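You operate a simulated robot arm through the tools that you are given. There is no shell and no other tool.

You are at the controls of a simulated robot arm. One attempt, no reset.

Task
Degas bottle JE-4 in the ultrasonic bath till its bubbles are gone, then put it back and cap it.
Fine: stand it in the basket, which stays in the bath; press START once; close the bath lid afterwards; leave the other bottle; spill next to nothing. Set down upright: what you pick out.

Only the result counts: the job must be done as asked and must still hold three seconds after the hand-in. Knocking over, shifting, dropping, spilling or breaking anything else fails it. A push-on lid holds only when it is set on centred and level and pressed home; a screw cap is set on level and turned clockwise until tight.

Robot
A 6-joint arm with a two-finger parallel gripper, fixed in place. Base frame: the origin is on the floor under the middle of its stand, x ahead of it, y to its left, z up; the work surface is at about z = 755. Units: mm, rad, N and s.
With the tool pointing down near the work surface it reaches from about 300 to 740 mm from the base axis. Its first joint turns from -1.152 to 1.152 rad. Payload 2.45 kg.
The tool frame sits at the grasp point between the pads (the TCP): z along the fingers, y along the line on which they close. The tips reach 24 mm beyond it. Largest opening 68 mm; finger width 17, thickness 10; the body of the gripper, 40 by 70 mm, starts 41 mm behind the TCP.
Orientation is that of the tool frame in the base frame, as a unit quaternion [w, x, y, z]. With the fingers straight down and closing along the base's y, the tool's x points along the base's -x, its y along +y and its z along -z.

Tools
- The arm moves only by the tool jog_arm. Its arguments are lists of equal length, an entry for each row: "travel": the shift along the tool's x, y, z in units of 40 mm (1.0 is 40 mm), a list of three; "dr": the turn, a rotation vector about the tool's x, y, z in units of 6 degrees (1.0 is 6 degrees), a list of three; "grip": the closure, from 0 (fully open) to 1 (shut). In form: {"travel": [[tx, ty, tz], ...], "dr": [[ax, ay, az], ...], "grip": [grip, ...]}. A call has 1 to 20 rows; each row shifts and turns the commanded pose from where the row before left it, along the tool's axes as they then stand. A call with a number of a shift or a turn outside -1 to 1 is refused whole. Each row takes 0.2 s and may step no farther than 50 mm and 0.15 rad from the row before; otherwise, or with a gripper value out of range, the whole call is refused. A pose out of reach is approached as far as the arm can. The call stops where the force on the tool passes 90 N (or 10 N more than at its start, if that is more) or the arm is blocked; 0.2 s more then pass. The fingers move at their own pace (about 108 mm/s each) and stop on an object; they squeeze with about 25 N. The grip force told is the motor's: it shows also when the fingers shut on nothing. Time passes only in rows, and 0.2 s behind the last, so rows that do not move let the fingers close. It gives the time, the measured TCP pose, the force on the tool (base axes), the opening and the grip force at its end, in the units of the frame above (readings bear some noise), with the torque about the TCP (base axes, N m) and any sound that the robot's microphone picked up, and new pictures: "show" is both (left out), scene, wrist or none.
- Cameras (640 x 400 px; columns grow to the right, rows downward): "scene" is fixed at [152.6, 405.5, 1463.7]; the picture's right is [-0.87, -0.49, 0.00], its down [-0.29, 0.52, -0.80] and it looks along [0.40, -0.70, -0.60] (base axes); focal length 331 px, centre (320, 200). "wrist" rides on the gripper at [84, 11, -75] in the tool frame; the picture's right is [-0.13, 0.99, 0.00], its down [-0.60, -0.08, -0.79] and it looks along [-0.79, -0.10, 0.61] (tool axes); focal length 251 px, centre (320, 200). There is no depth. A picture from a camera that has moved, and an enlarged one, comes with that camera's place and axes in the base frame and with its lens.
- enlarge(camera, box): a new picture of the part [left, top, right, bottom] of that camera's present view, enlarged. No time passes.
- sign_off(): hands the job in; it is judged then, once.

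Nothing tells you positions but the pictures and the camera data. Unless the task says otherwise, let go and move clear before handing in.

The tools are called after ">>>" as a command line: name --argument value ..., lists and objects as JSON in quotes. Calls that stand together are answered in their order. jog_arm: Moves the arm, as the interface text tells. Its arguments: {"type":"object","properties":{"travel":{"type":"array","items":{"type":"array","items":{"type":"number"}}},"dr":{"type":"array","items":{"type":"array","items":{"type":"number"}}},"grip":{"type":"array","items":{"type":"number"}},"show":{"type":"string","enum":["both","scene","wrist","none"]}},"required":["travel","dr","grip"]} The other tools are called the same way: enlarge (camera, box) takes an enlarged picture of a part of a camera's view; sign_off () hands the job in.

At the start:

```text
time_s: 0.0
eef_pos: [353.2, -255.0, 1219.0]
tool_rot: [0.0, 0.0, 1.0, 0.0]
force: [0.2, 0.0, -0.4]
ft_torque: [-0.02, 0.0, -0.01]
grip_width: 68.0
grip_force: 0.0
```

scene: 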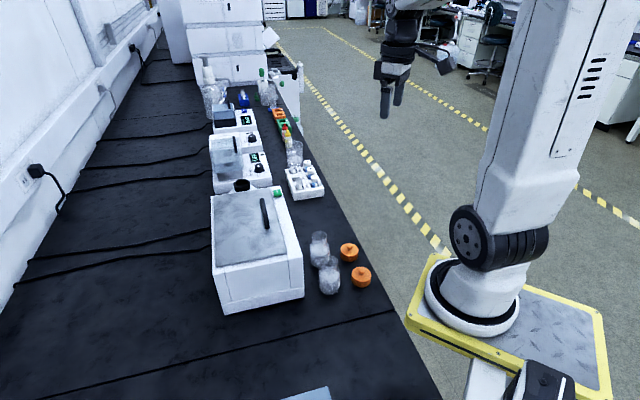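
wrist: 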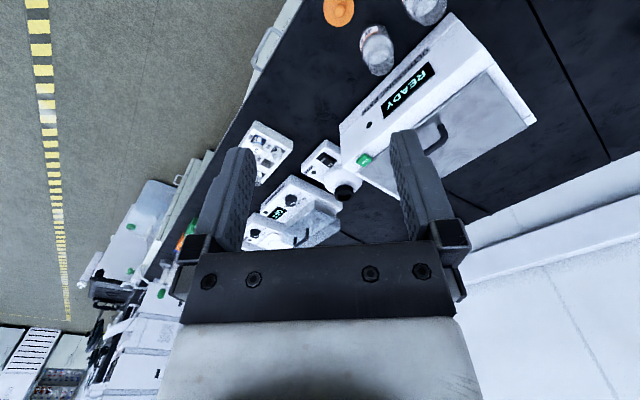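

I see a bench with a white bath (grey lid with a handle), two bottles and two orange caps near it. First I'll take enlarged views to locate everything and read the labels.

>>> enlarge --camera "scene" --box '[190, 170, 400, 320]'

>>> enlarge --camera "wrist" --box '[300, 0, 560, 200]'

>>> enlarge --camera "scene" --box '[290, 220, 390, 300]'

```text
2.67 times, centred on (295, 245) of scene
camera zoom: at [152.6, 405.5, 1463.7], right [-0.87, -0.49, 0.0], down [-0.29, 0.52, -0.8], along [0.4, -0.7, -0.6], focal length 882 px, centre (387, 80)
```

zoom: 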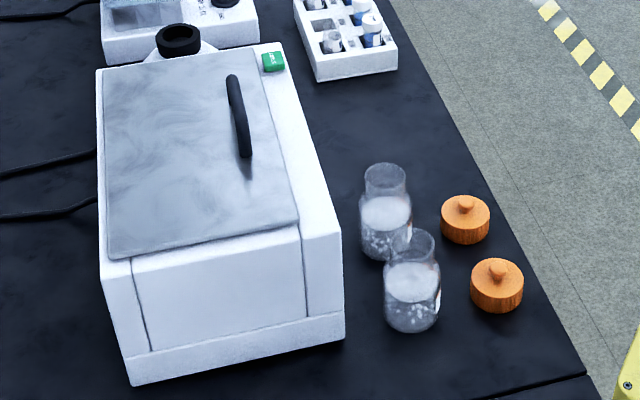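

```text
2.00 times, centred on (430, 100) of wrist
camera zoom: at [269.8, -244.5, 1294.0], right [0.13, 0.99, 0.0], down [0.6, -0.08, 0.79], along [0.79, -0.1, -0.61], focal length 503 px, centre (100, 400)
```

zoom: 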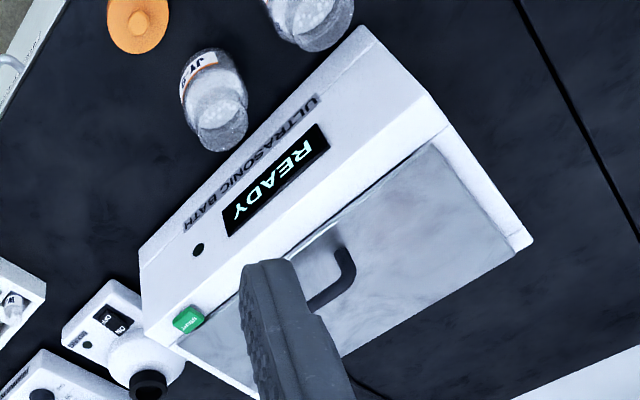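

```text
5.00 times, centred on (340, 260) of scene
camera zoom: at [152.6, 405.5, 1463.7], right [-0.87, -0.49, 0.0], down [-0.29, 0.52, -0.8], along [0.4, -0.7, -0.6], focal length 1653 px, centre (220, -100)
```

zoom: 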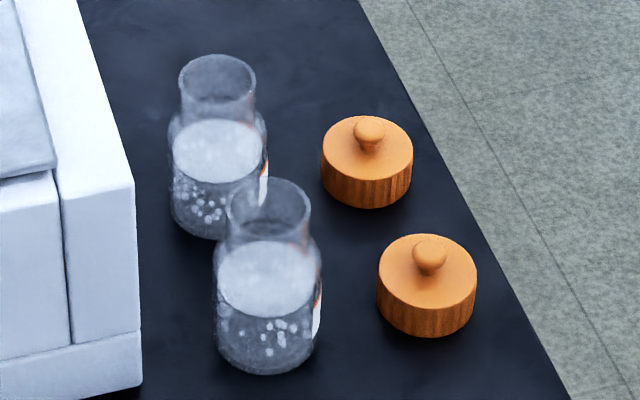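

I make out the bath turned about 45° on the bench, with the bottles near (483,-157) and (410,-90) and caps near (415,-223) and (349,-159). I want the labels next, so I zoom the wrist view.

>>> enlarge --camera "wrist" --box '[340, 0, 468, 80]'

>>> enlarge --camera "wrist" --box '[240, 100, 400, 200]'

>>> enlarge --camera "scene" --box '[190, 60, 350, 200]'

```text
5.00 times, centred on (404, 40) of wrist
camera zoom: at [269.8, -244.5, 1294.0], right [0.13, 0.99, 0.0], down [0.6, -0.08, 0.79], along [0.79, -0.1, -0.61], focal length 1257 px, centre (-100, 1000)
```

zoom: 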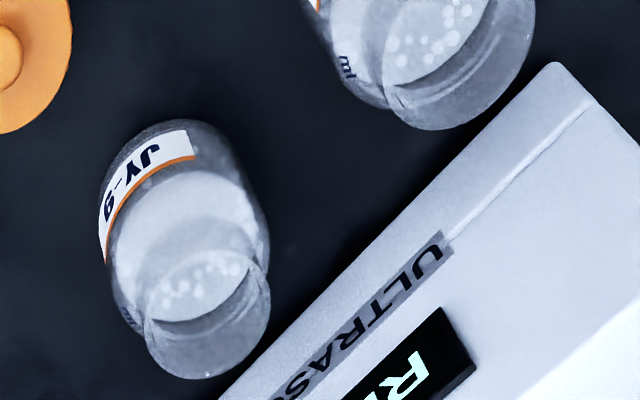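

```text
4.00 times, centred on (320, 150) of wrist
camera zoom: at [269.8, -244.5, 1294.0], right [0.13, 0.99, 0.0], down [0.6, -0.08, 0.79], along [0.79, -0.1, -0.61], focal length 1006 px, centre (320, 400)
```

zoom: 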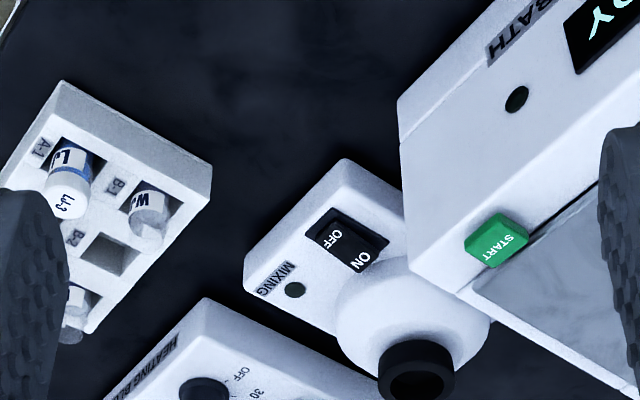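

```text
2.86 times, centred on (270, 130) of scene
camera zoom: at [152.6, 405.5, 1463.7], right [-0.87, -0.49, 0.0], down [-0.29, 0.52, -0.8], along [0.4, -0.7, -0.6], focal length 945 px, centre (463, 400)
```

zoom: 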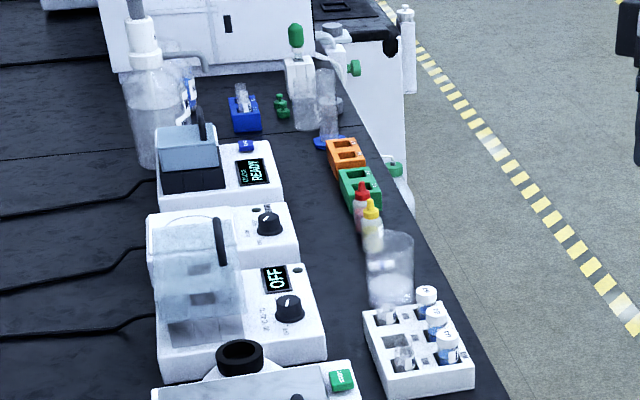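

JY-9 is the bottle at (483,-157), so JE-4 should be the one at (410,-90). I'll turn the wrist toward the bath to check the label, lid, button and caps.

>>> jog_arm --travel '[[0, 0, 0], [0, 0, 0], [0, 0, 0], [0, 0, 0], [0, 0, 0], [0, 0, 0], [0, 0, 0], [0, 0, 0]]' --dr '[[0, 0, -0.94], [0, 0, -0.94], [0, 0, -0.94], [0, 0, -0.94], [0, 0, -0.94], [0, 0, -0.94], [0, 0, -0.94], [0, 0, -0.94]]' --grip '[0, 0, 0, 0, 0, 0, 0, 0]'

```text
time_s: 1.8
eef_pos: [354.5, -255.4, 1218.6]
tool_rot: [0.0, -0.384, 0.923, 0.001]
force: [0.2, -0.4, 0.3]
ft_torque: [-0.01, -0.01, 0.0]
grip_width: 68.1
grip_force: 0.0
camera wrist: at [286.9, -307.3, 1294.0], right [-0.61, 0.79, 0.0], down [0.48, 0.37, 0.79], along [0.63, 0.49, -0.61], focal length 251 px, centre (320, 200)
```

scene: 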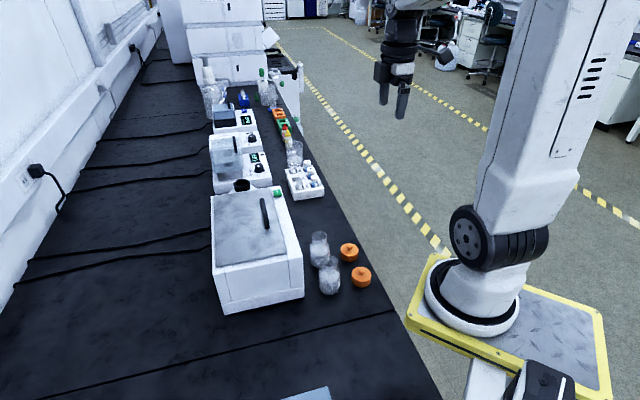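
wrist: 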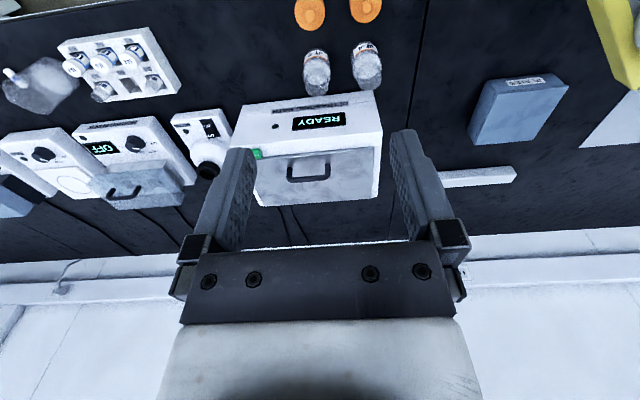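

The bath now lies squarely in view. I'll zoom on the labels, caps, lid and the surrounding blue box.

>>> enlarge --camera "wrist" --box '[270, 0, 398, 80]'

>>> enlarge --camera "wrist" --box '[225, 80, 395, 215]'

>>> enlarge --camera "wrist" --box '[430, 50, 590, 200]'

```text
5.00 times, centred on (334, 40) of wrist
camera zoom: at [286.9, -307.3, 1294.0], right [-0.61, 0.79, 0.0], down [0.48, 0.37, 0.79], along [0.63, 0.49, -0.61], focal length 1257 px, centre (250, 1000)
```

zoom: 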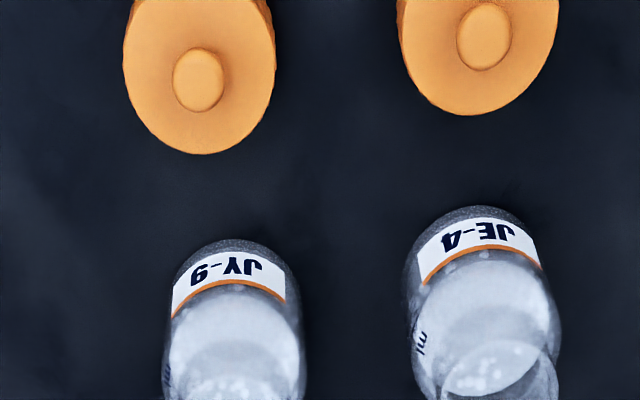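

```text
2.96 times, centred on (310, 148) of wrist
camera zoom: at [286.9, -307.3, 1294.0], right [-0.61, 0.79, 0.0], down [0.48, 0.37, 0.79], along [0.63, 0.49, -0.61], focal length 745 px, centre (350, 356)
```

zoom: 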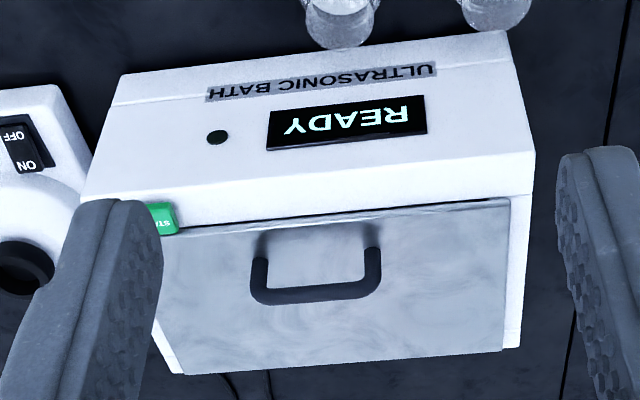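

```text
2.67 times, centred on (510, 125) of wrist
camera zoom: at [286.9, -307.3, 1294.0], right [-0.61, 0.79, 0.0], down [0.48, 0.37, 0.79], along [0.63, 0.49, -0.61], focal length 670 px, centre (-187, 400)
```

zoom: 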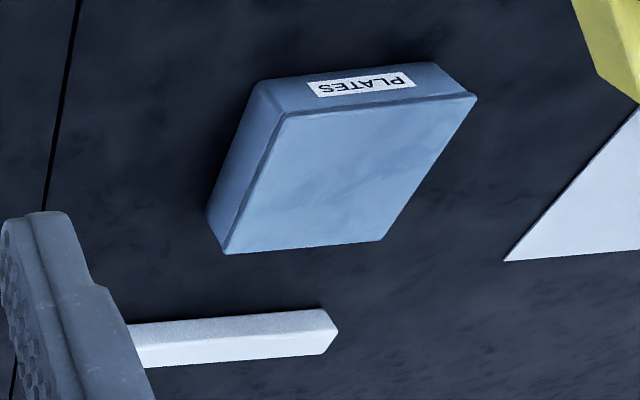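

JE-4 is confirmed as the bottle nearer the robot at about (410,-90), with its cap at about (349,-159). I'll move the camera closer to the bath to see the lid's hinge and handle.

>>> jog_arm --travel '[[-0.647, -0.253, 0.473], [-0.647, -0.253, 0.473], [-0.647, -0.253, 0.473], [-0.647, -0.253, 0.473], [-0.647, -0.253, 0.473], [-0.647, -0.253, 0.473]]' --dr '[[0, 0, 0], [0, 0, 0], [0, 0, 0], [0, 0, 0], [0, 0, 0], [0, 0, 0]]' --grip '[0, 0, 0, 0, 0, 0]'

```text
time_s: 3.2
eef_pos: [504.7, -187.6, 1105.6]
tool_rot: [0.0, -0.384, 0.923, 0.0]
force: [-0.7, 0.7, -0.7]
ft_torque: [0.0, 0.03, 0.01]
grip_width: 67.9
grip_force: 0.0
camera wrist: at [437.5, -240.4, 1180.3], right [-0.61, 0.79, 0.0], down [0.48, 0.37, 0.79], along [0.63, 0.48, -0.61], focal length 251 px, centre (320, 200)
```

scene: 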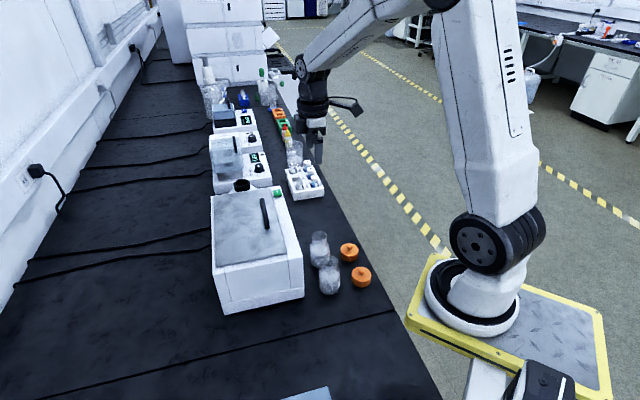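
wrist: 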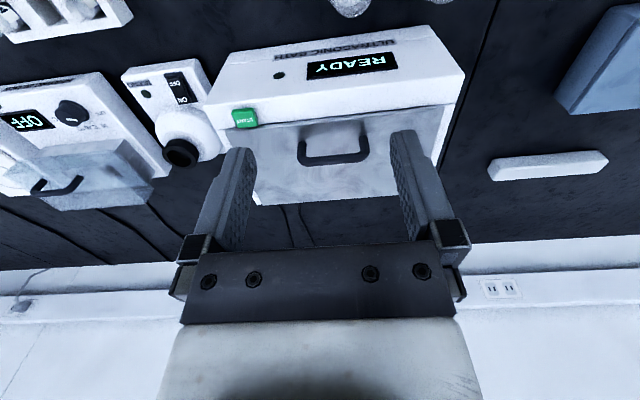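

>>> enlarge --camera "wrist" --box '[200, 20, 480, 210]'

>>> enlarge --camera "wrist" --box '[250, 90, 410, 210]'

```text
2.11 times, centred on (340, 115) of wrist
camera zoom: at [437.5, -240.4, 1180.3], right [-0.61, 0.79, 0.0], down [0.48, 0.37, 0.79], along [0.63, 0.48, -0.61], focal length 529 px, centre (278, 379)
```

zoom: 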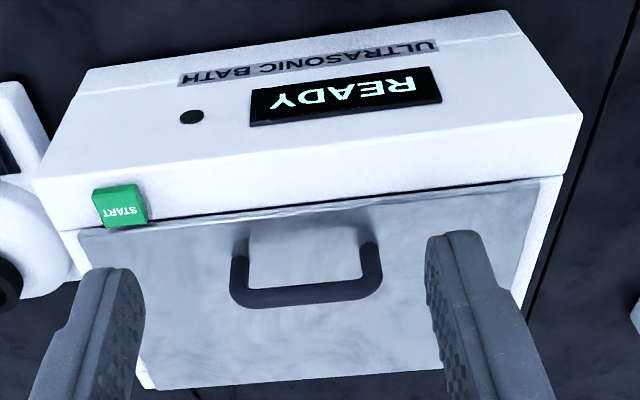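

```text
3.33 times, centred on (330, 150) of wrist
camera zoom: at [437.5, -240.4, 1180.3], right [-0.61, 0.79, 0.0], down [0.48, 0.37, 0.79], along [0.63, 0.48, -0.61], focal length 838 px, centre (287, 367)
```

zoom: 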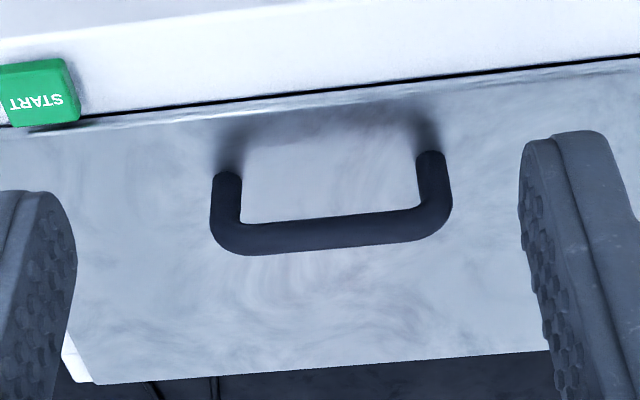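

The handle bar works out at about (600,-93,947) running along the bath's length, with START near (629,-197). I'll look closely at the lid's back edge for hinges.

>>> enlarge --camera "scene" --box '[200, 170, 310, 240]'

>>> enlarge --camera "scene" --box '[205, 230, 315, 320]'

>>> enlarge --camera "wrist" --box '[230, 150, 420, 240]'

```text
5.71 times, centred on (255, 205) of scene
camera zoom: at [152.6, 405.5, 1463.7], right [-0.87, -0.49, 0.0], down [-0.29, 0.52, -0.8], along [0.4, -0.7, -0.6], focal length 1889 px, centre (691, 171)
```

zoom: 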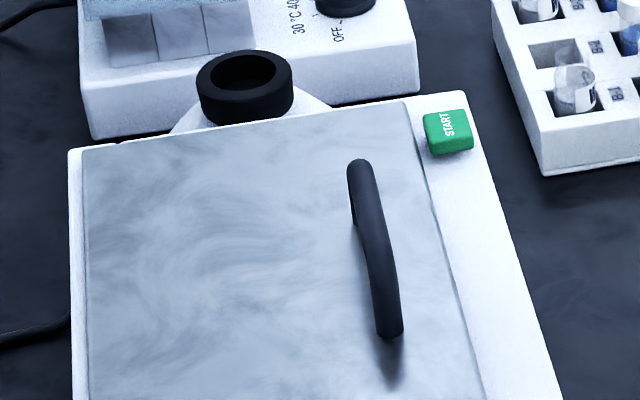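

```text
4.44 times, centred on (260, 275) of scene
camera zoom: at [152.6, 405.5, 1463.7], right [-0.87, -0.49, 0.0], down [-0.29, 0.52, -0.8], along [0.4, -0.7, -0.6], focal length 1469 px, centre (587, -133)
```

zoom: 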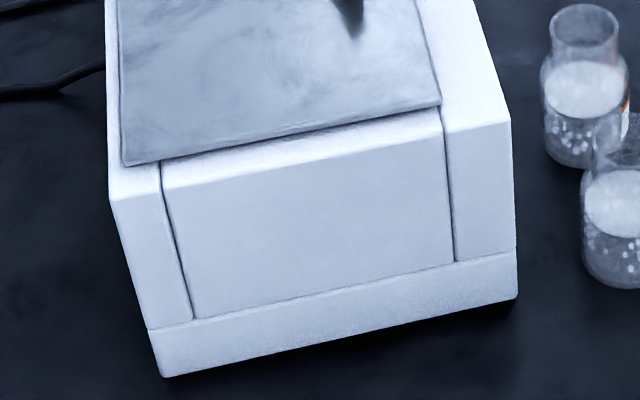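

```text
3.37 times, centred on (325, 195) of wrist
camera zoom: at [437.5, -240.4, 1180.3], right [-0.61, 0.79, 0.0], down [0.48, 0.37, 0.79], along [0.63, 0.48, -0.61], focal length 847 px, centre (303, 217)
```

zoom: 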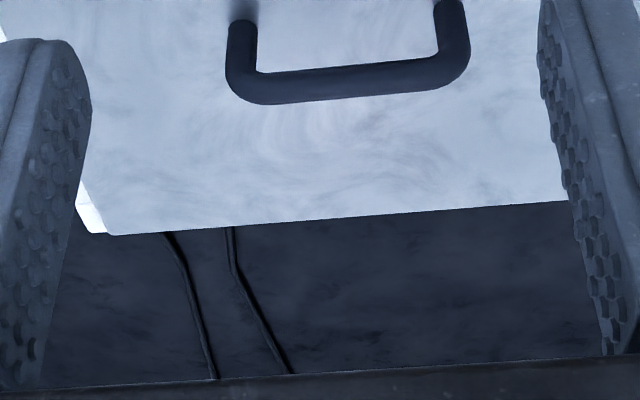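

The lid is a slab with its handle near the front, so I expect a hinge along the back edge (centre about (689,-4)). I'll turn the gripper so its fingers close across the handle bar.

>>> jog_arm --travel '[[0, 0, 0], [0, 0, 0], [0, 0, 0], [0, 0, 0], [0, 0, 0], [0, 0, 0], [0, 0, 0], [0, 0, 0], [0, 0, 0], [0, 0, 0], [0, 0, 0], [0, 0, 0], [0, 0, 0], [0, 0, 0], [0, 0, 0], [0, 0, 0]]' --dr '[[0, 0, 0.94], [0, 0, 0.94], [0, 0, 0.94], [0, 0, 0.94], [0, 0, 0.94], [0, 0, 0.94], [0, 0, 0.94], [0, 0, 0.94], [0, 0, 0.94], [0, 0, 0.94], [0, 0, 0.94], [0, 0, 0.94], [0, 0, 0.94], [0, 0, 0.94], [0, 0, 0.94], [0, 0, 0.94]]' --grip '[0, 0, 0, 0, 0, 0, 0, 0, 0, 0, 0, 0, 0, 0, 0, 0]'

```text
time_s: 6.6
eef_pos: [505.2, -187.5, 1105.7]
tool_rot: [0.0, 0.385, 0.923, 0.0]
force: [-0.2, -0.3, -0.2]
ft_torque: [0.0, 0.01, -0.01]
grip_width: 68.0
grip_force: 0.0
camera wrist: at [454.7, -120.9, 1180.8], right [0.8, 0.61, 0.0], down [0.37, -0.48, 0.79], along [0.48, -0.63, -0.61], focal length 251 px, centre (320, 200)
```

scene: 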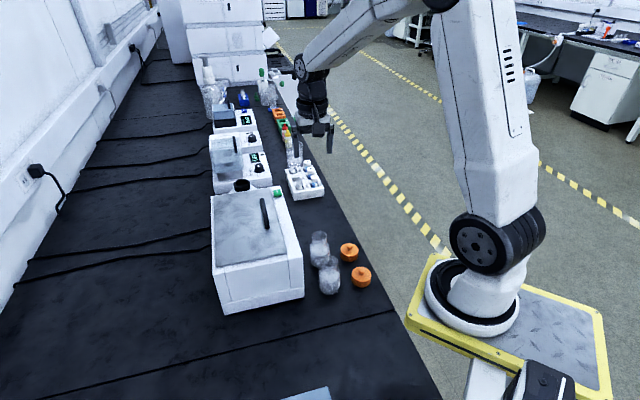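
wrist: 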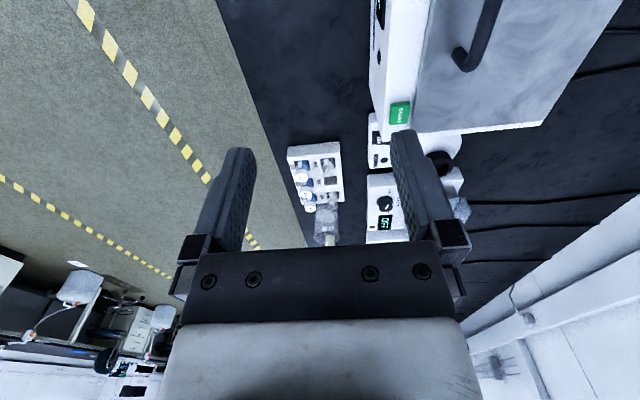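

The gripper is now aligned with its closing direction across the bath. I'll move over the handle at about (600,-93) and stay above it at z≈1030 to check alignment.

>>> jog_arm --travel '[[0, 0.67, 0.378], [0, 0.67, 0.378], [0, 0.67, 0.378], [0, 0.67, 0.378], [0, 0.67, 0.378]]' --dr '[[0, 0, 0], [0, 0, 0], [0, 0, 0], [0, 0, 0], [0, 0, 0]]' --grip '[0, 0, 0, 0, 0]'

```text
time_s: 7.8
eef_pos: [600.9, -93.2, 1028.4]
tool_rot: [0.001, 0.385, 0.923, 0.0]
force: [0.0, -0.2, -1.5]
ft_torque: [0.01, -0.03, 0.02]
grip_width: 68.1
grip_force: 0.0
camera wrist: at [549.9, -26.4, 1104.9], right [0.79, 0.61, 0.0], down [0.37, -0.48, 0.79], along [0.48, -0.63, -0.61], focal length 251 px, centre (320, 200)
```

scene: 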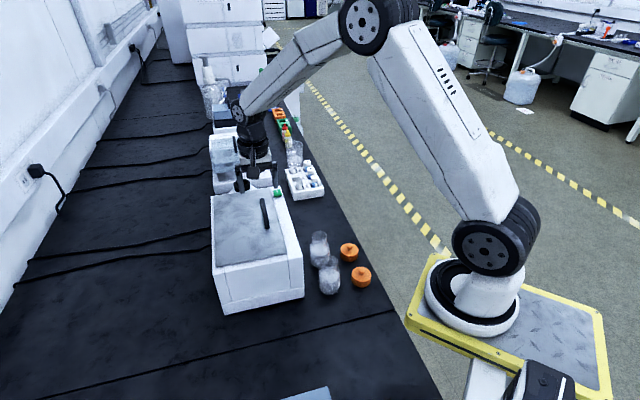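
wrist: 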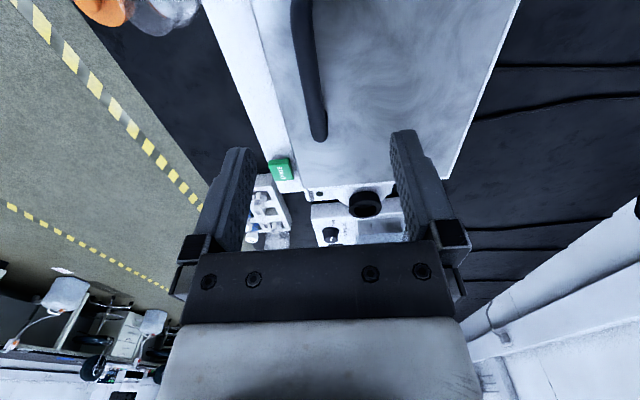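

The handle is near the gripper's centre line. I'll zoom to measure the offset before descending.

>>> enlarge --camera "wrist" --box '[240, 0, 400, 160]'

>>> enlarge --camera "scene" --box '[205, 130, 315, 240]'

```text
2.50 times, centred on (320, 80) of wrist
camera zoom: at [549.9, -26.4, 1104.9], right [0.79, 0.61, 0.0], down [0.37, -0.48, 0.79], along [0.48, -0.63, -0.61], focal length 629 px, centre (320, 500)
```

zoom: 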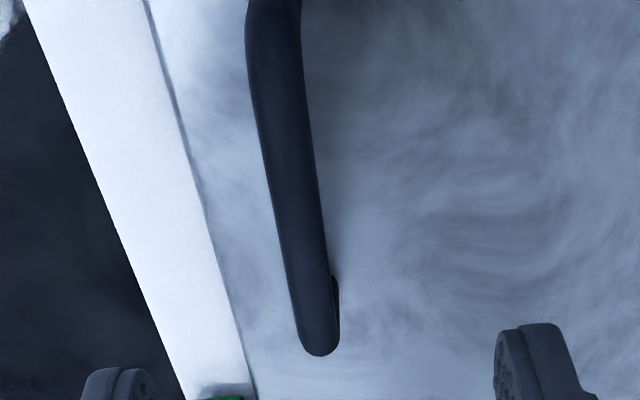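

```text
3.64 times, centred on (260, 185) of scene
camera zoom: at [152.6, 405.5, 1463.7], right [-0.87, -0.49, 0.0], down [-0.29, 0.52, -0.8], along [0.4, -0.7, -0.6], focal length 1202 px, centre (538, 254)
```

zoom: 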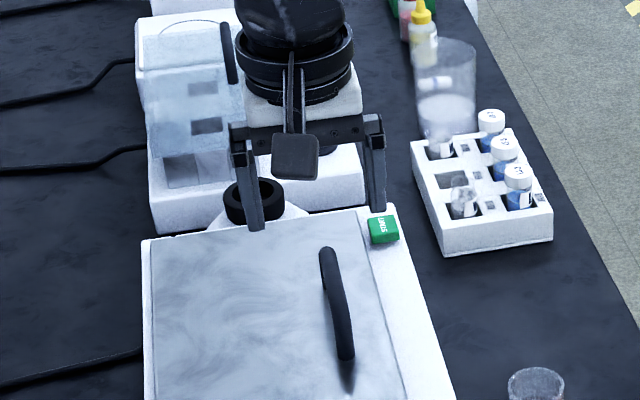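

The bar sits about 5 mm off-centre toward the front. I'll shift by that and come partway down.

>>> jog_arm --travel '[[0, -0.12, 0], [0, 0, 0.4], [0, 0, 0.4], [0, 0, 0.4]]' --dr '[[0, 0, 0], [0, 0, 0], [0, 0, 0], [0, 0, 0]]' --grip '[0, 0, 0, 0]'

>>> enlarge --camera "scene" --box '[205, 130, 315, 240]'

>>> enlarge --camera "wrist" --box '[240, 0, 400, 160]'

```text
time_s: 8.8
eef_pos: [599.0, -95.4, 981.5]
tool_rot: [0.001, 0.383, 0.924, 0.001]
force: [0.1, -0.4, -0.8]
ft_torque: [-0.02, -0.02, 0.01]
grip_width: 68.0
grip_force: 0.1
camera wrist: at [547.2, -29.0, 1057.0], right [0.79, 0.61, 0.0], down [0.37, -0.48, 0.79], along [0.48, -0.63, -0.61], focal length 251 px, centre (320, 200)
```

scene: 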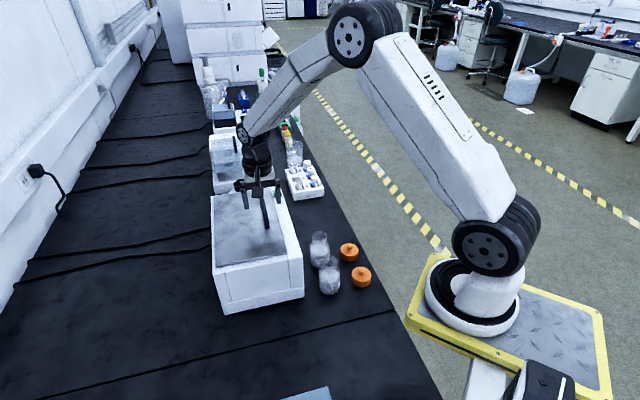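
wrist: 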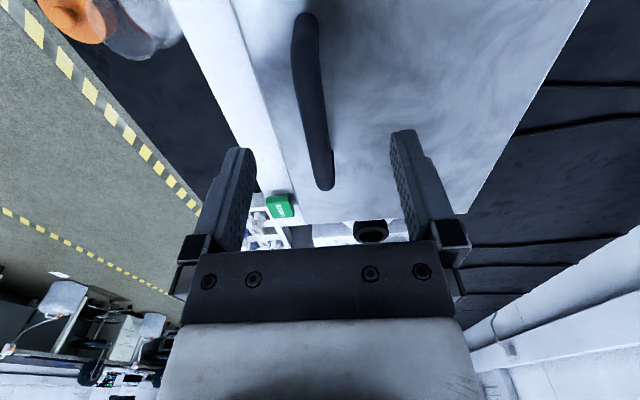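

```text
3.64 times, centred on (260, 185) of scene
camera zoom: at [152.6, 405.5, 1463.7], right [-0.87, -0.49, 0.0], down [-0.29, 0.52, -0.8], along [0.4, -0.7, -0.6], focal length 1202 px, centre (538, 254)
```

zoom: 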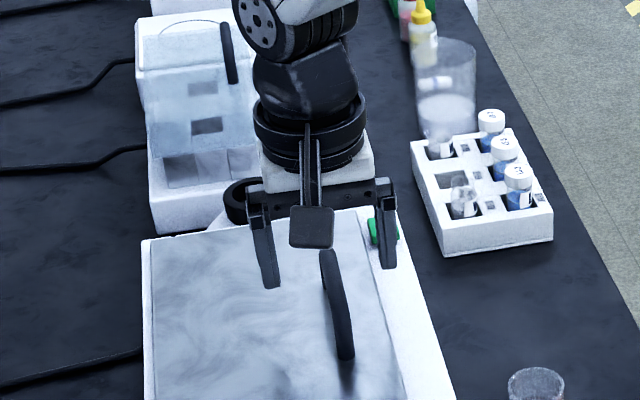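

```text
2.50 times, centred on (320, 80) of wrist
camera zoom: at [547.2, -29.0, 1057.0], right [0.79, 0.61, 0.0], down [0.37, -0.48, 0.79], along [0.48, -0.63, -0.61], focal length 629 px, centre (320, 500)
```

zoom: 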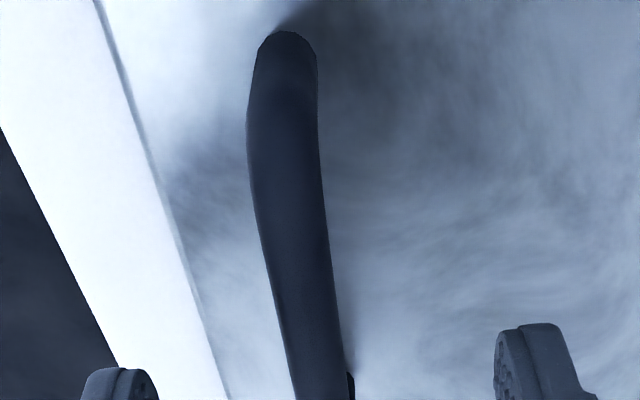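

The bar is nearly centred between the fingers. I'll go down to about z=953 and close on it.

>>> jog_arm --travel '[[0.05, -0.04, 0.35], [0.05, 0, 0.36], [0, 0, 0]]' --dr '[[0, 0, 0], [0, 0, 0], [0, 0, 0]]' --grip '[0, 0, 0]'

>>> enlarge --camera "scene" --box '[205, 150, 315, 240]'

```text
time_s: 9.6
eef_pos: [594.8, -94.0, 952.4]
tool_rot: [0.0, 0.384, 0.923, 0.0]
force: [-0.2, 0.6, 0.3]
ft_torque: [0.0, -0.01, -0.02]
grip_width: 68.1
grip_force: 0.0
camera wrist: at [543.4, -27.7, 1028.7], right [0.79, 0.61, 0.0], down [0.37, -0.48, 0.79], along [0.48, -0.63, -0.61], focal length 251 px, centre (320, 200)
```

scene: 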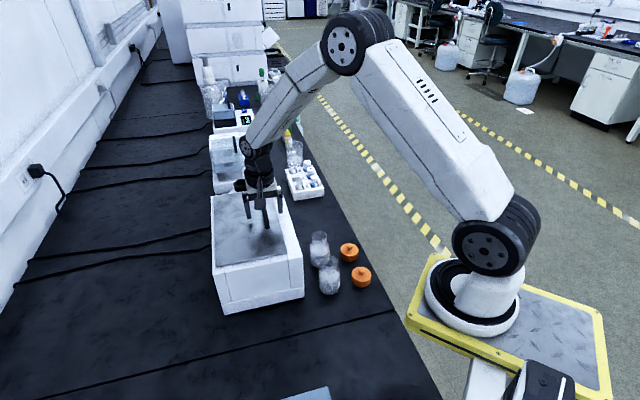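
wrist: 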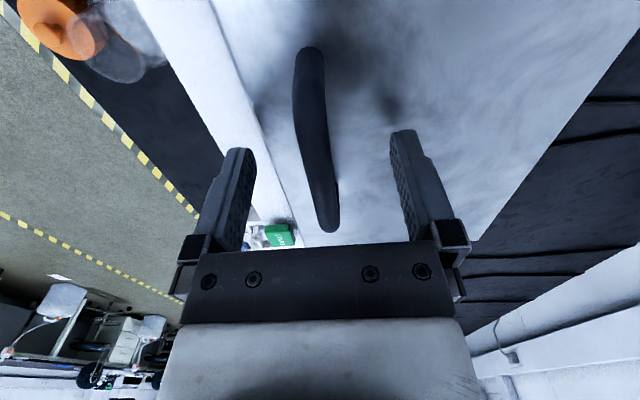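

```text
4.44 times, centred on (260, 195) of scene
camera zoom: at [152.6, 405.5, 1463.7], right [-0.87, -0.49, 0.0], down [-0.29, 0.52, -0.8], along [0.4, -0.7, -0.6], focal length 1469 px, centre (587, 222)
```

zoom: 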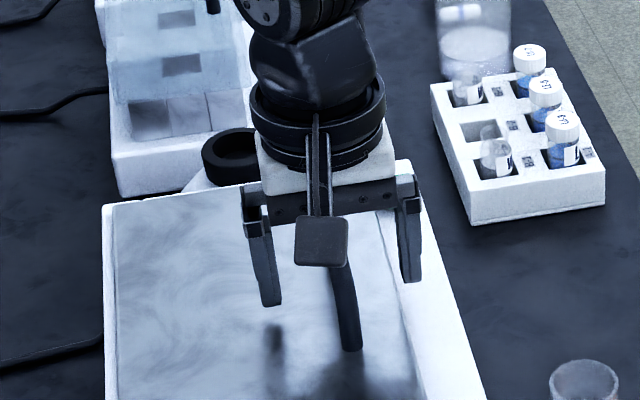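

The bar lies between the fingers. Closing the grip on it now.

>>> jog_arm --travel '[[0, 0, 0], [0, 0, 0], [0, 0, 0], [0, 0, 0]]' --dr '[[0, 0, 0], [0, 0, 0], [0, 0, 0], [0, 0, 0]]' --grip '[1, 1, 1, 1]'

>>> enlarge --camera "wrist" --box '[240, 40, 400, 240]'

```text
time_s: 10.6
eef_pos: [595.4, -93.1, 953.3]
tool_rot: [0.0, 0.384, 0.923, 0.001]
force: [5.4, 6.4, -4.4]
ft_torque: [-0.05, -0.06, 0.07]
grip_width: 11.5
grip_force: 32.3
camera wrist: at [543.8, -27.2, 1028.8], right [0.79, 0.61, 0.0], down [0.37, -0.48, 0.79], along [0.48, -0.63, -0.61], focal length 251 px, centre (320, 200)
```

scene: 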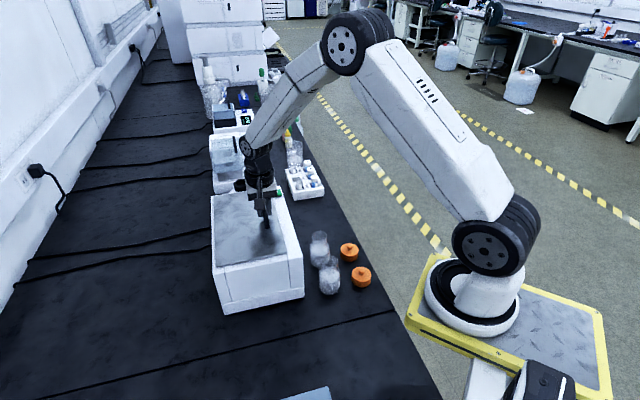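
wrist: 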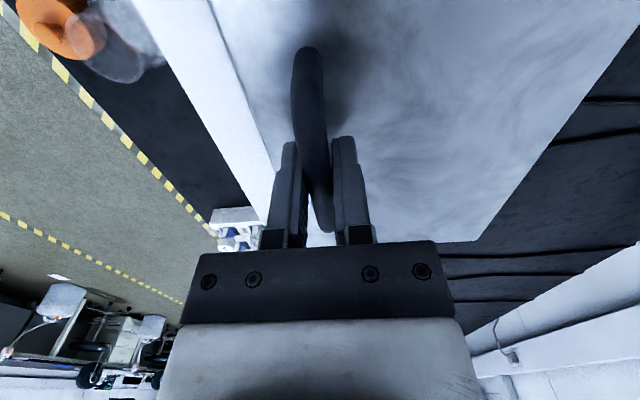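

```text
2.00 times, centred on (320, 140) of wrist
camera zoom: at [543.8, -27.2, 1028.8], right [0.79, 0.61, 0.0], down [0.37, -0.48, 0.79], along [0.48, -0.63, -0.61], focal length 503 px, centre (320, 320)
```

zoom: 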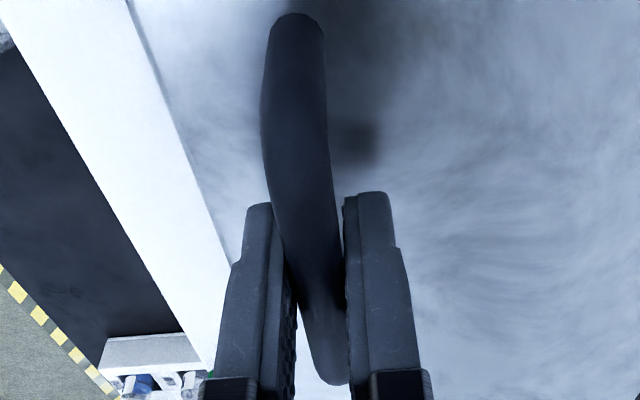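

The bar is gripped (11.5 mm). I'll lift along a small arc about the supposed back hinge and watch the forces.

>>> jog_arm --travel '[[0, 0.02, -0.14], [0, 0.07, -0.14], [0, 0, 0]]' --dr '[[0, 0, 0], [0, 0, 0], [0, 0, 0]]' --grip '[1, 1, 1]'

>>> enlarge --camera "scene" --box '[195, 170, 315, 290]'

```text
time_s: 11.4
eef_pos: [597.3, -90.9, 965.3]
tool_rot: [0.001, 0.384, 0.923, 0.0]
force: [15.8, 6.9, -10.1]
ft_torque: [-0.56, -0.5, 0.05]
grip_width: 11.6
grip_force: 32.4
camera wrist: at [546.3, -24.5, 1040.0], right [0.79, 0.61, 0.0], down [0.37, -0.48, 0.79], along [0.48, -0.63, -0.61], focal length 251 px, centre (320, 200)
```

scene: 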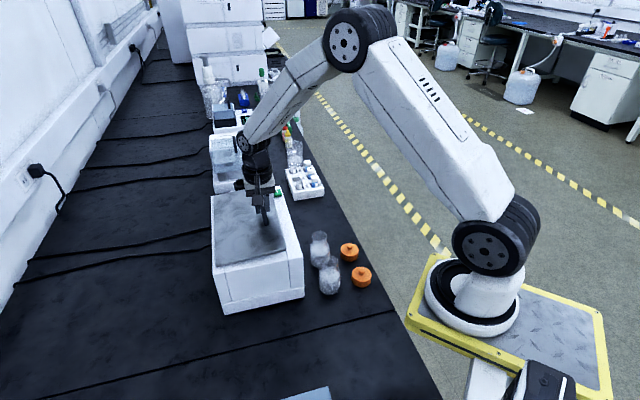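
wrist: 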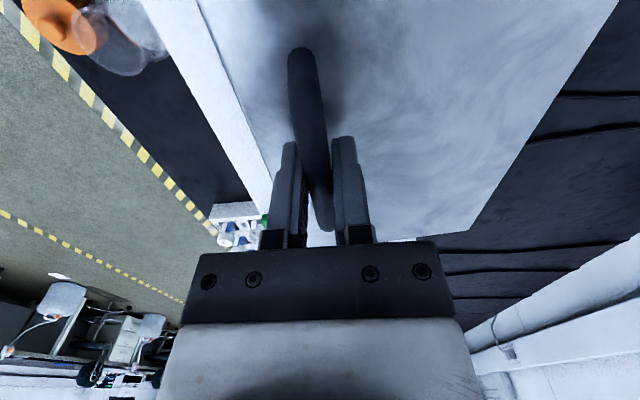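

```text
3.33 times, centred on (255, 230) of scene
camera zoom: at [153.2, 405.7, 1463.6], right [-0.87, -0.49, 0.0], down [-0.29, 0.52, -0.8], along [0.39, -0.7, -0.6], focal length 1102 px, centre (537, 100)
```

zoom: 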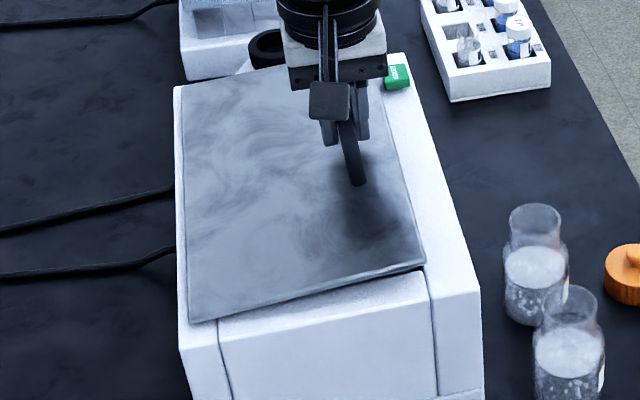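

The lid's front rises while the back edge stays: it is hinged at the back as assumed. I'll continue along the arc to about 30° and check the forces.

>>> jog_arm --travel '[[0, 0.17, -0.272], [0, 0.136, -0.261], [0, 0.158, -0.249], [0, 0.18, -0.234], [0, 0.199, -0.217]]' --dr '[[0, 0, 0], [0, 0, 0], [0, 0, 0], [0, 0, 0], [0, 0, 0]]' --grip '[1, 1, 1, 1, 1]'

>>> enlarge --camera "scene" --box '[195, 170, 315, 290]'

```text
time_s: 12.6
eef_pos: [619.4, -68.4, 1013.4]
tool_rot: [0.0, 0.384, 0.923, 0.0]
force: [-2.6, -5.2, 1.9]
ft_torque: [-0.15, 0.04, 0.11]
grip_width: 11.8
grip_force: 32.2
camera wrist: at [568.2, -2.3, 1089.2], right [0.79, 0.61, 0.0], down [0.37, -0.48, 0.79], along [0.48, -0.63, -0.61], focal length 251 px, centre (320, 200)
```

scene: 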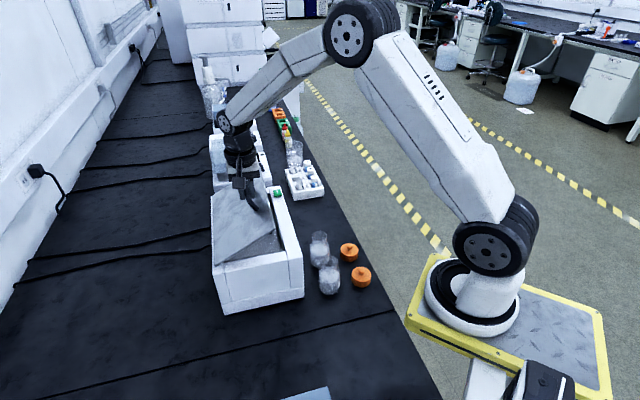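
wrist: 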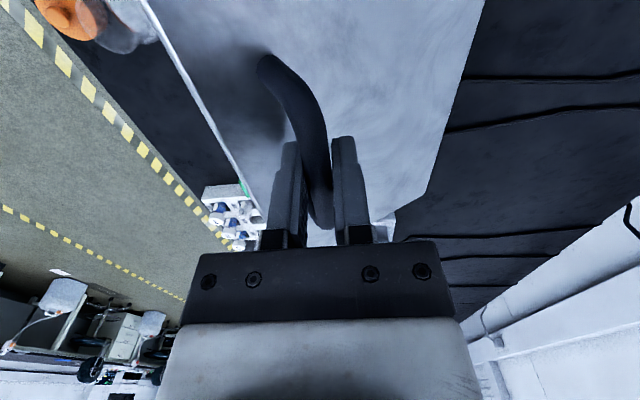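

```text
3.33 times, centred on (255, 230) of scene
camera zoom: at [152.5, 405.4, 1463.8], right [-0.87, -0.49, 0.0], down [-0.29, 0.52, -0.8], along [0.4, -0.7, -0.6], focal length 1102 px, centre (537, 100)
```

zoom: 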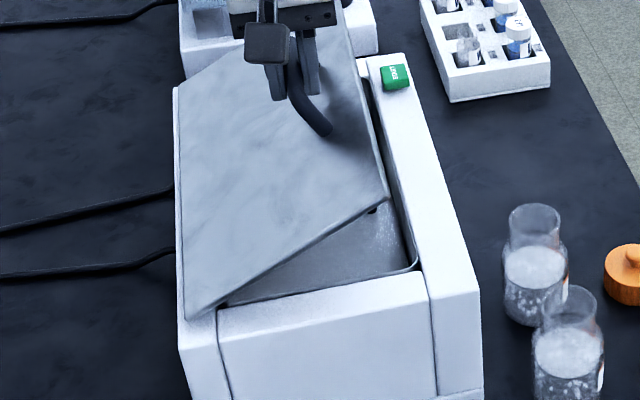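

The lid is rotating smoothly with small forces. Continuing the arc to about 65°.

>>> jog_arm --travel '[[0, 0.2175, -0.199], [0, 0.234, -0.179], [0, 0.2485, -0.1585], [0, 0.2615, -0.136], [0, 0.272, -0.113], [0, 0.281, -0.0885], [0, 0.288, -0.0635]]' --dr '[[0, 0, 0], [0, 0, 0], [0, 0, 0], [0, 0, 0], [0, 0, 0], [0, 0, 0], [0, 0, 0]]' --grip '[1, 1, 1, 1, 1, 1, 1]'

>>> enlarge --camera "scene" --box '[195, 150, 315, 290]'

```text
time_s: 14.2
eef_pos: [672.6, -15.1, 1050.8]
tool_rot: [0.0, 0.383, 0.924, -0.001]
force: [-5.5, 4.1, -3.3]
ft_torque: [-0.03, 0.08, 0.14]
grip_width: 11.7
grip_force: 32.4
camera wrist: at [620.9, 49.9, 1126.6], right [0.79, 0.61, 0.0], down [0.37, -0.48, 0.79], along [0.48, -0.63, -0.61], focal length 251 px, centre (320, 200)
```

scene: 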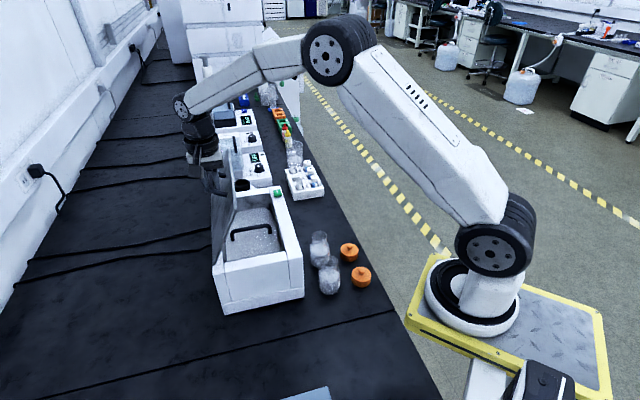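
wrist: 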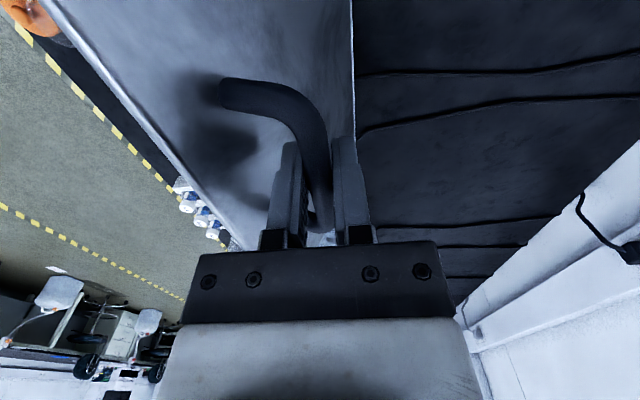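

```text
2.86 times, centred on (255, 220) of scene
camera zoom: at [152.5, 405.6, 1463.7], right [-0.87, -0.49, 0.0], down [-0.29, 0.52, -0.8], along [0.4, -0.7, -0.6], focal length 945 px, centre (506, 143)
```

zoom: 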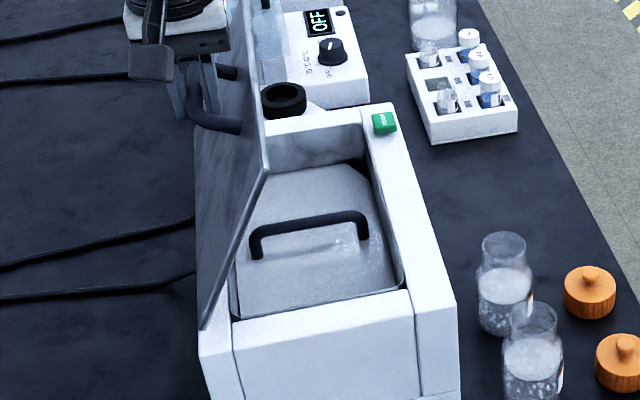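

The lid is at about 65° and I can see the basket with its own black handle inside. I'll keep going past vertical so the lid will stay open.

>>> jog_arm --travel '[[0, 0.292, -0.0385], [0, 0.294, -0.0125], [0, 0.294, 0.0125], [0, 0.292, 0.0385], [0, 0.2875, 0.0635]]' --dr '[[0, 0, 0], [0, 0, 0], [0, 0, 0], [0, 0, 0], [0, 0, 0]]' --grip '[1, 1, 1, 1, 1]'

>>> enlarge --camera "scene" --box '[195, 150, 315, 290]'

```text
time_s: 15.4
eef_pos: [713.3, 24.2, 1049.5]
tool_rot: [0.002, 0.384, 0.923, 0.0]
force: [1.6, -3.2, 0.4]
ft_torque: [-0.02, -0.02, 0.08]
grip_width: 11.7
grip_force: 32.5
camera wrist: at [661.5, 90.3, 1124.5], right [0.79, 0.61, 0.0], down [0.37, -0.48, 0.79], along [0.48, -0.63, -0.61], focal length 251 px, centre (320, 200)
```

scene: 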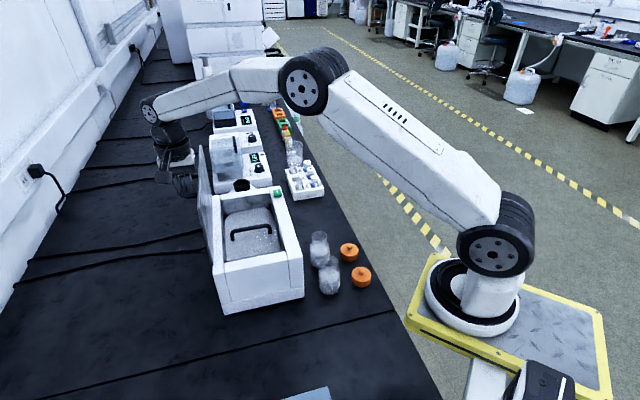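
wrist: 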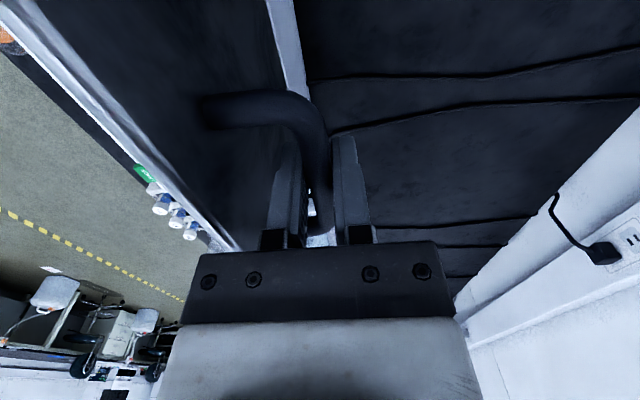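

```text
2.86 times, centred on (255, 220) of scene
camera zoom: at [152.7, 405.4, 1463.7], right [-0.87, -0.49, 0.0], down [-0.29, 0.52, -0.8], along [0.4, -0.7, -0.6], focal length 945 px, centre (506, 143)
```

zoom: 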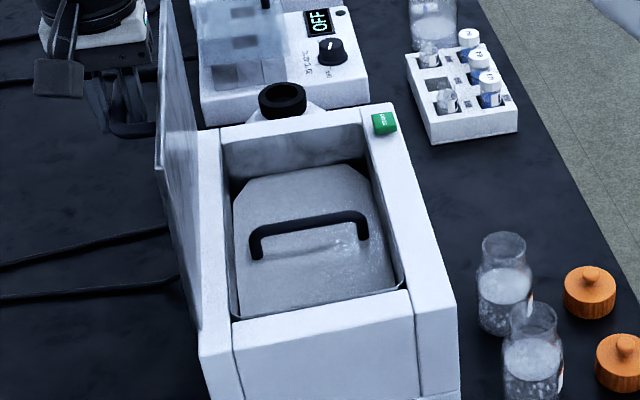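

The lid is about vertical. I'll carry on slightly past vertical, watching for the stop.

>>> jog_arm --travel '[[0, 0.281, 0.089], [0, 0.272, 0.113], [0, 0.2615, 0.136], [0, 0, 0]]' --dr '[[0, 0, 0], [0, 0, 0], [0, 0, 0], [0, 0, 0]]' --grip '[1, 1, 1, 1]'

>>> enlarge --camera "scene" --box '[195, 150, 315, 290]'

```text
time_s: 16.4
eef_pos: [732.1, 42.7, 1037.2]
tool_rot: [-0.003, 0.386, 0.923, -0.005]
force: [-39.1, -31.6, 22.2]
ft_torque: [0.03, 0.12, 0.15]
grip_width: 11.5
grip_force: 33.0
camera wrist: at [681.9, 108.7, 1111.8], right [0.8, 0.6, -0.01], down [0.38, -0.48, 0.79], along [0.47, -0.64, -0.61], focal length 251 px, centre (320, 200)
```

scene: 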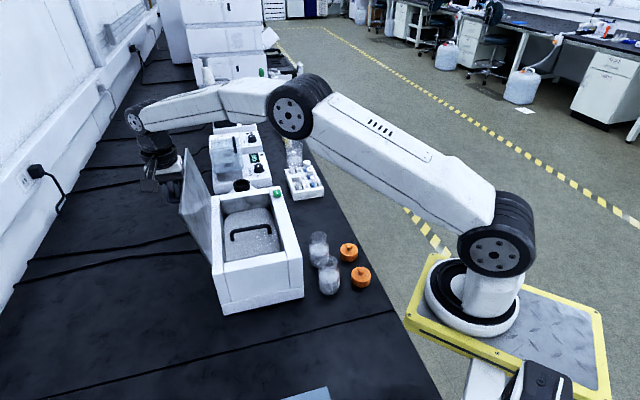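
wrist: 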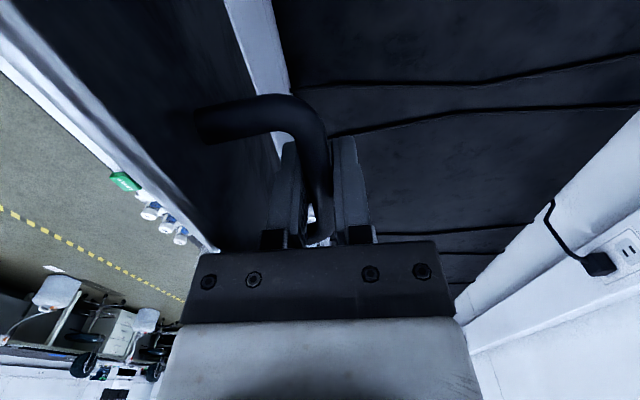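

```text
2.86 times, centred on (255, 220) of scene
camera zoom: at [150.9, 404.5, 1464.2], right [-0.87, -0.49, 0.0], down [-0.29, 0.52, -0.8], along [0.4, -0.7, -0.6], focal length 945 px, centre (506, 143)
```

zoom: 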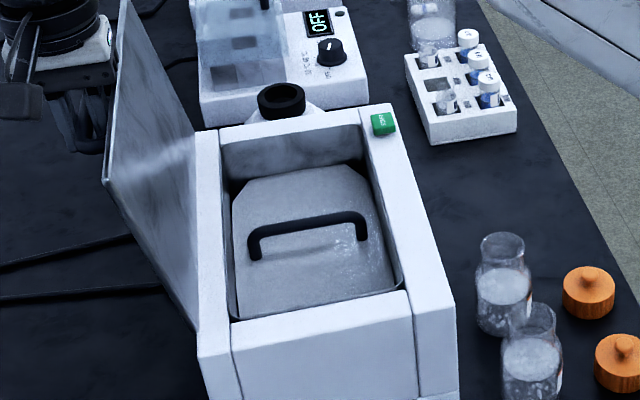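

The lid hit its stop at roughly 100°, and the bath hasn't moved. I'll ease off the pressure, open the fingers a little and slide straight up off the bar.

>>> jog_arm --travel '[[0, -0.08, -0.03], [0, 0, 0], [0, 0, 0], [0, 0, 0]]' --dr '[[0, 0, 0], [0, 0, 0], [0, 0, 0], [0, 0, 0]]' --grip '[1, 1, 0.7, 0.7]'

>>> enlarge --camera "scene" --box '[140, 130, 300, 290]'

```text
time_s: 17.4
eef_pos: [733.9, 46.9, 1036.6]
tool_rot: [0.001, 0.383, 0.924, 0.001]
force: [1.0, 0.4, -0.5]
ft_torque: [0.03, 0.01, 0.0]
grip_width: 20.9
grip_force: 0.1
camera wrist: at [682.1, 112.4, 1111.9], right [0.79, 0.61, 0.0], down [0.37, -0.48, 0.79], along [0.48, -0.63, -0.61], focal length 251 px, centre (320, 200)
```

scene: 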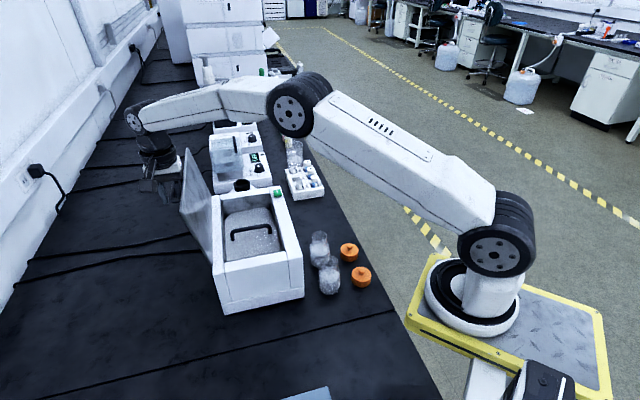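
wrist: 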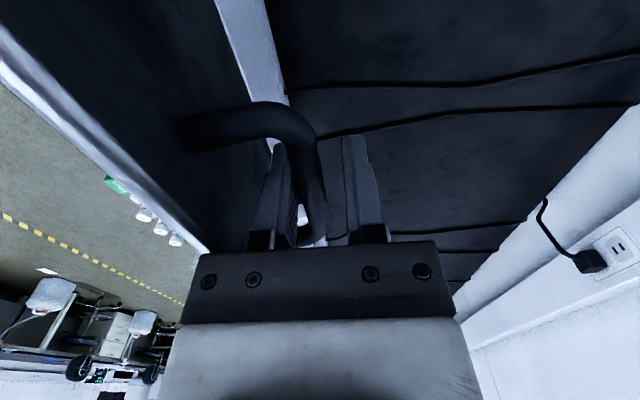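

```text
2.50 times, centred on (220, 210) of scene
camera zoom: at [152.6, 405.6, 1463.7], right [-0.87, -0.49, 0.0], down [-0.29, 0.52, -0.8], along [0.4, -0.7, -0.6], focal length 826 px, centre (570, 175)
```

zoom: 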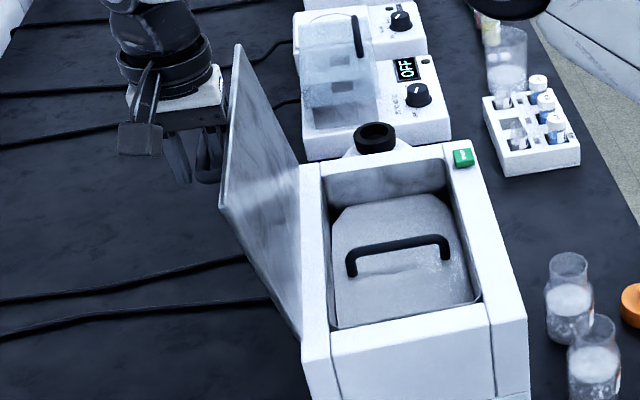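

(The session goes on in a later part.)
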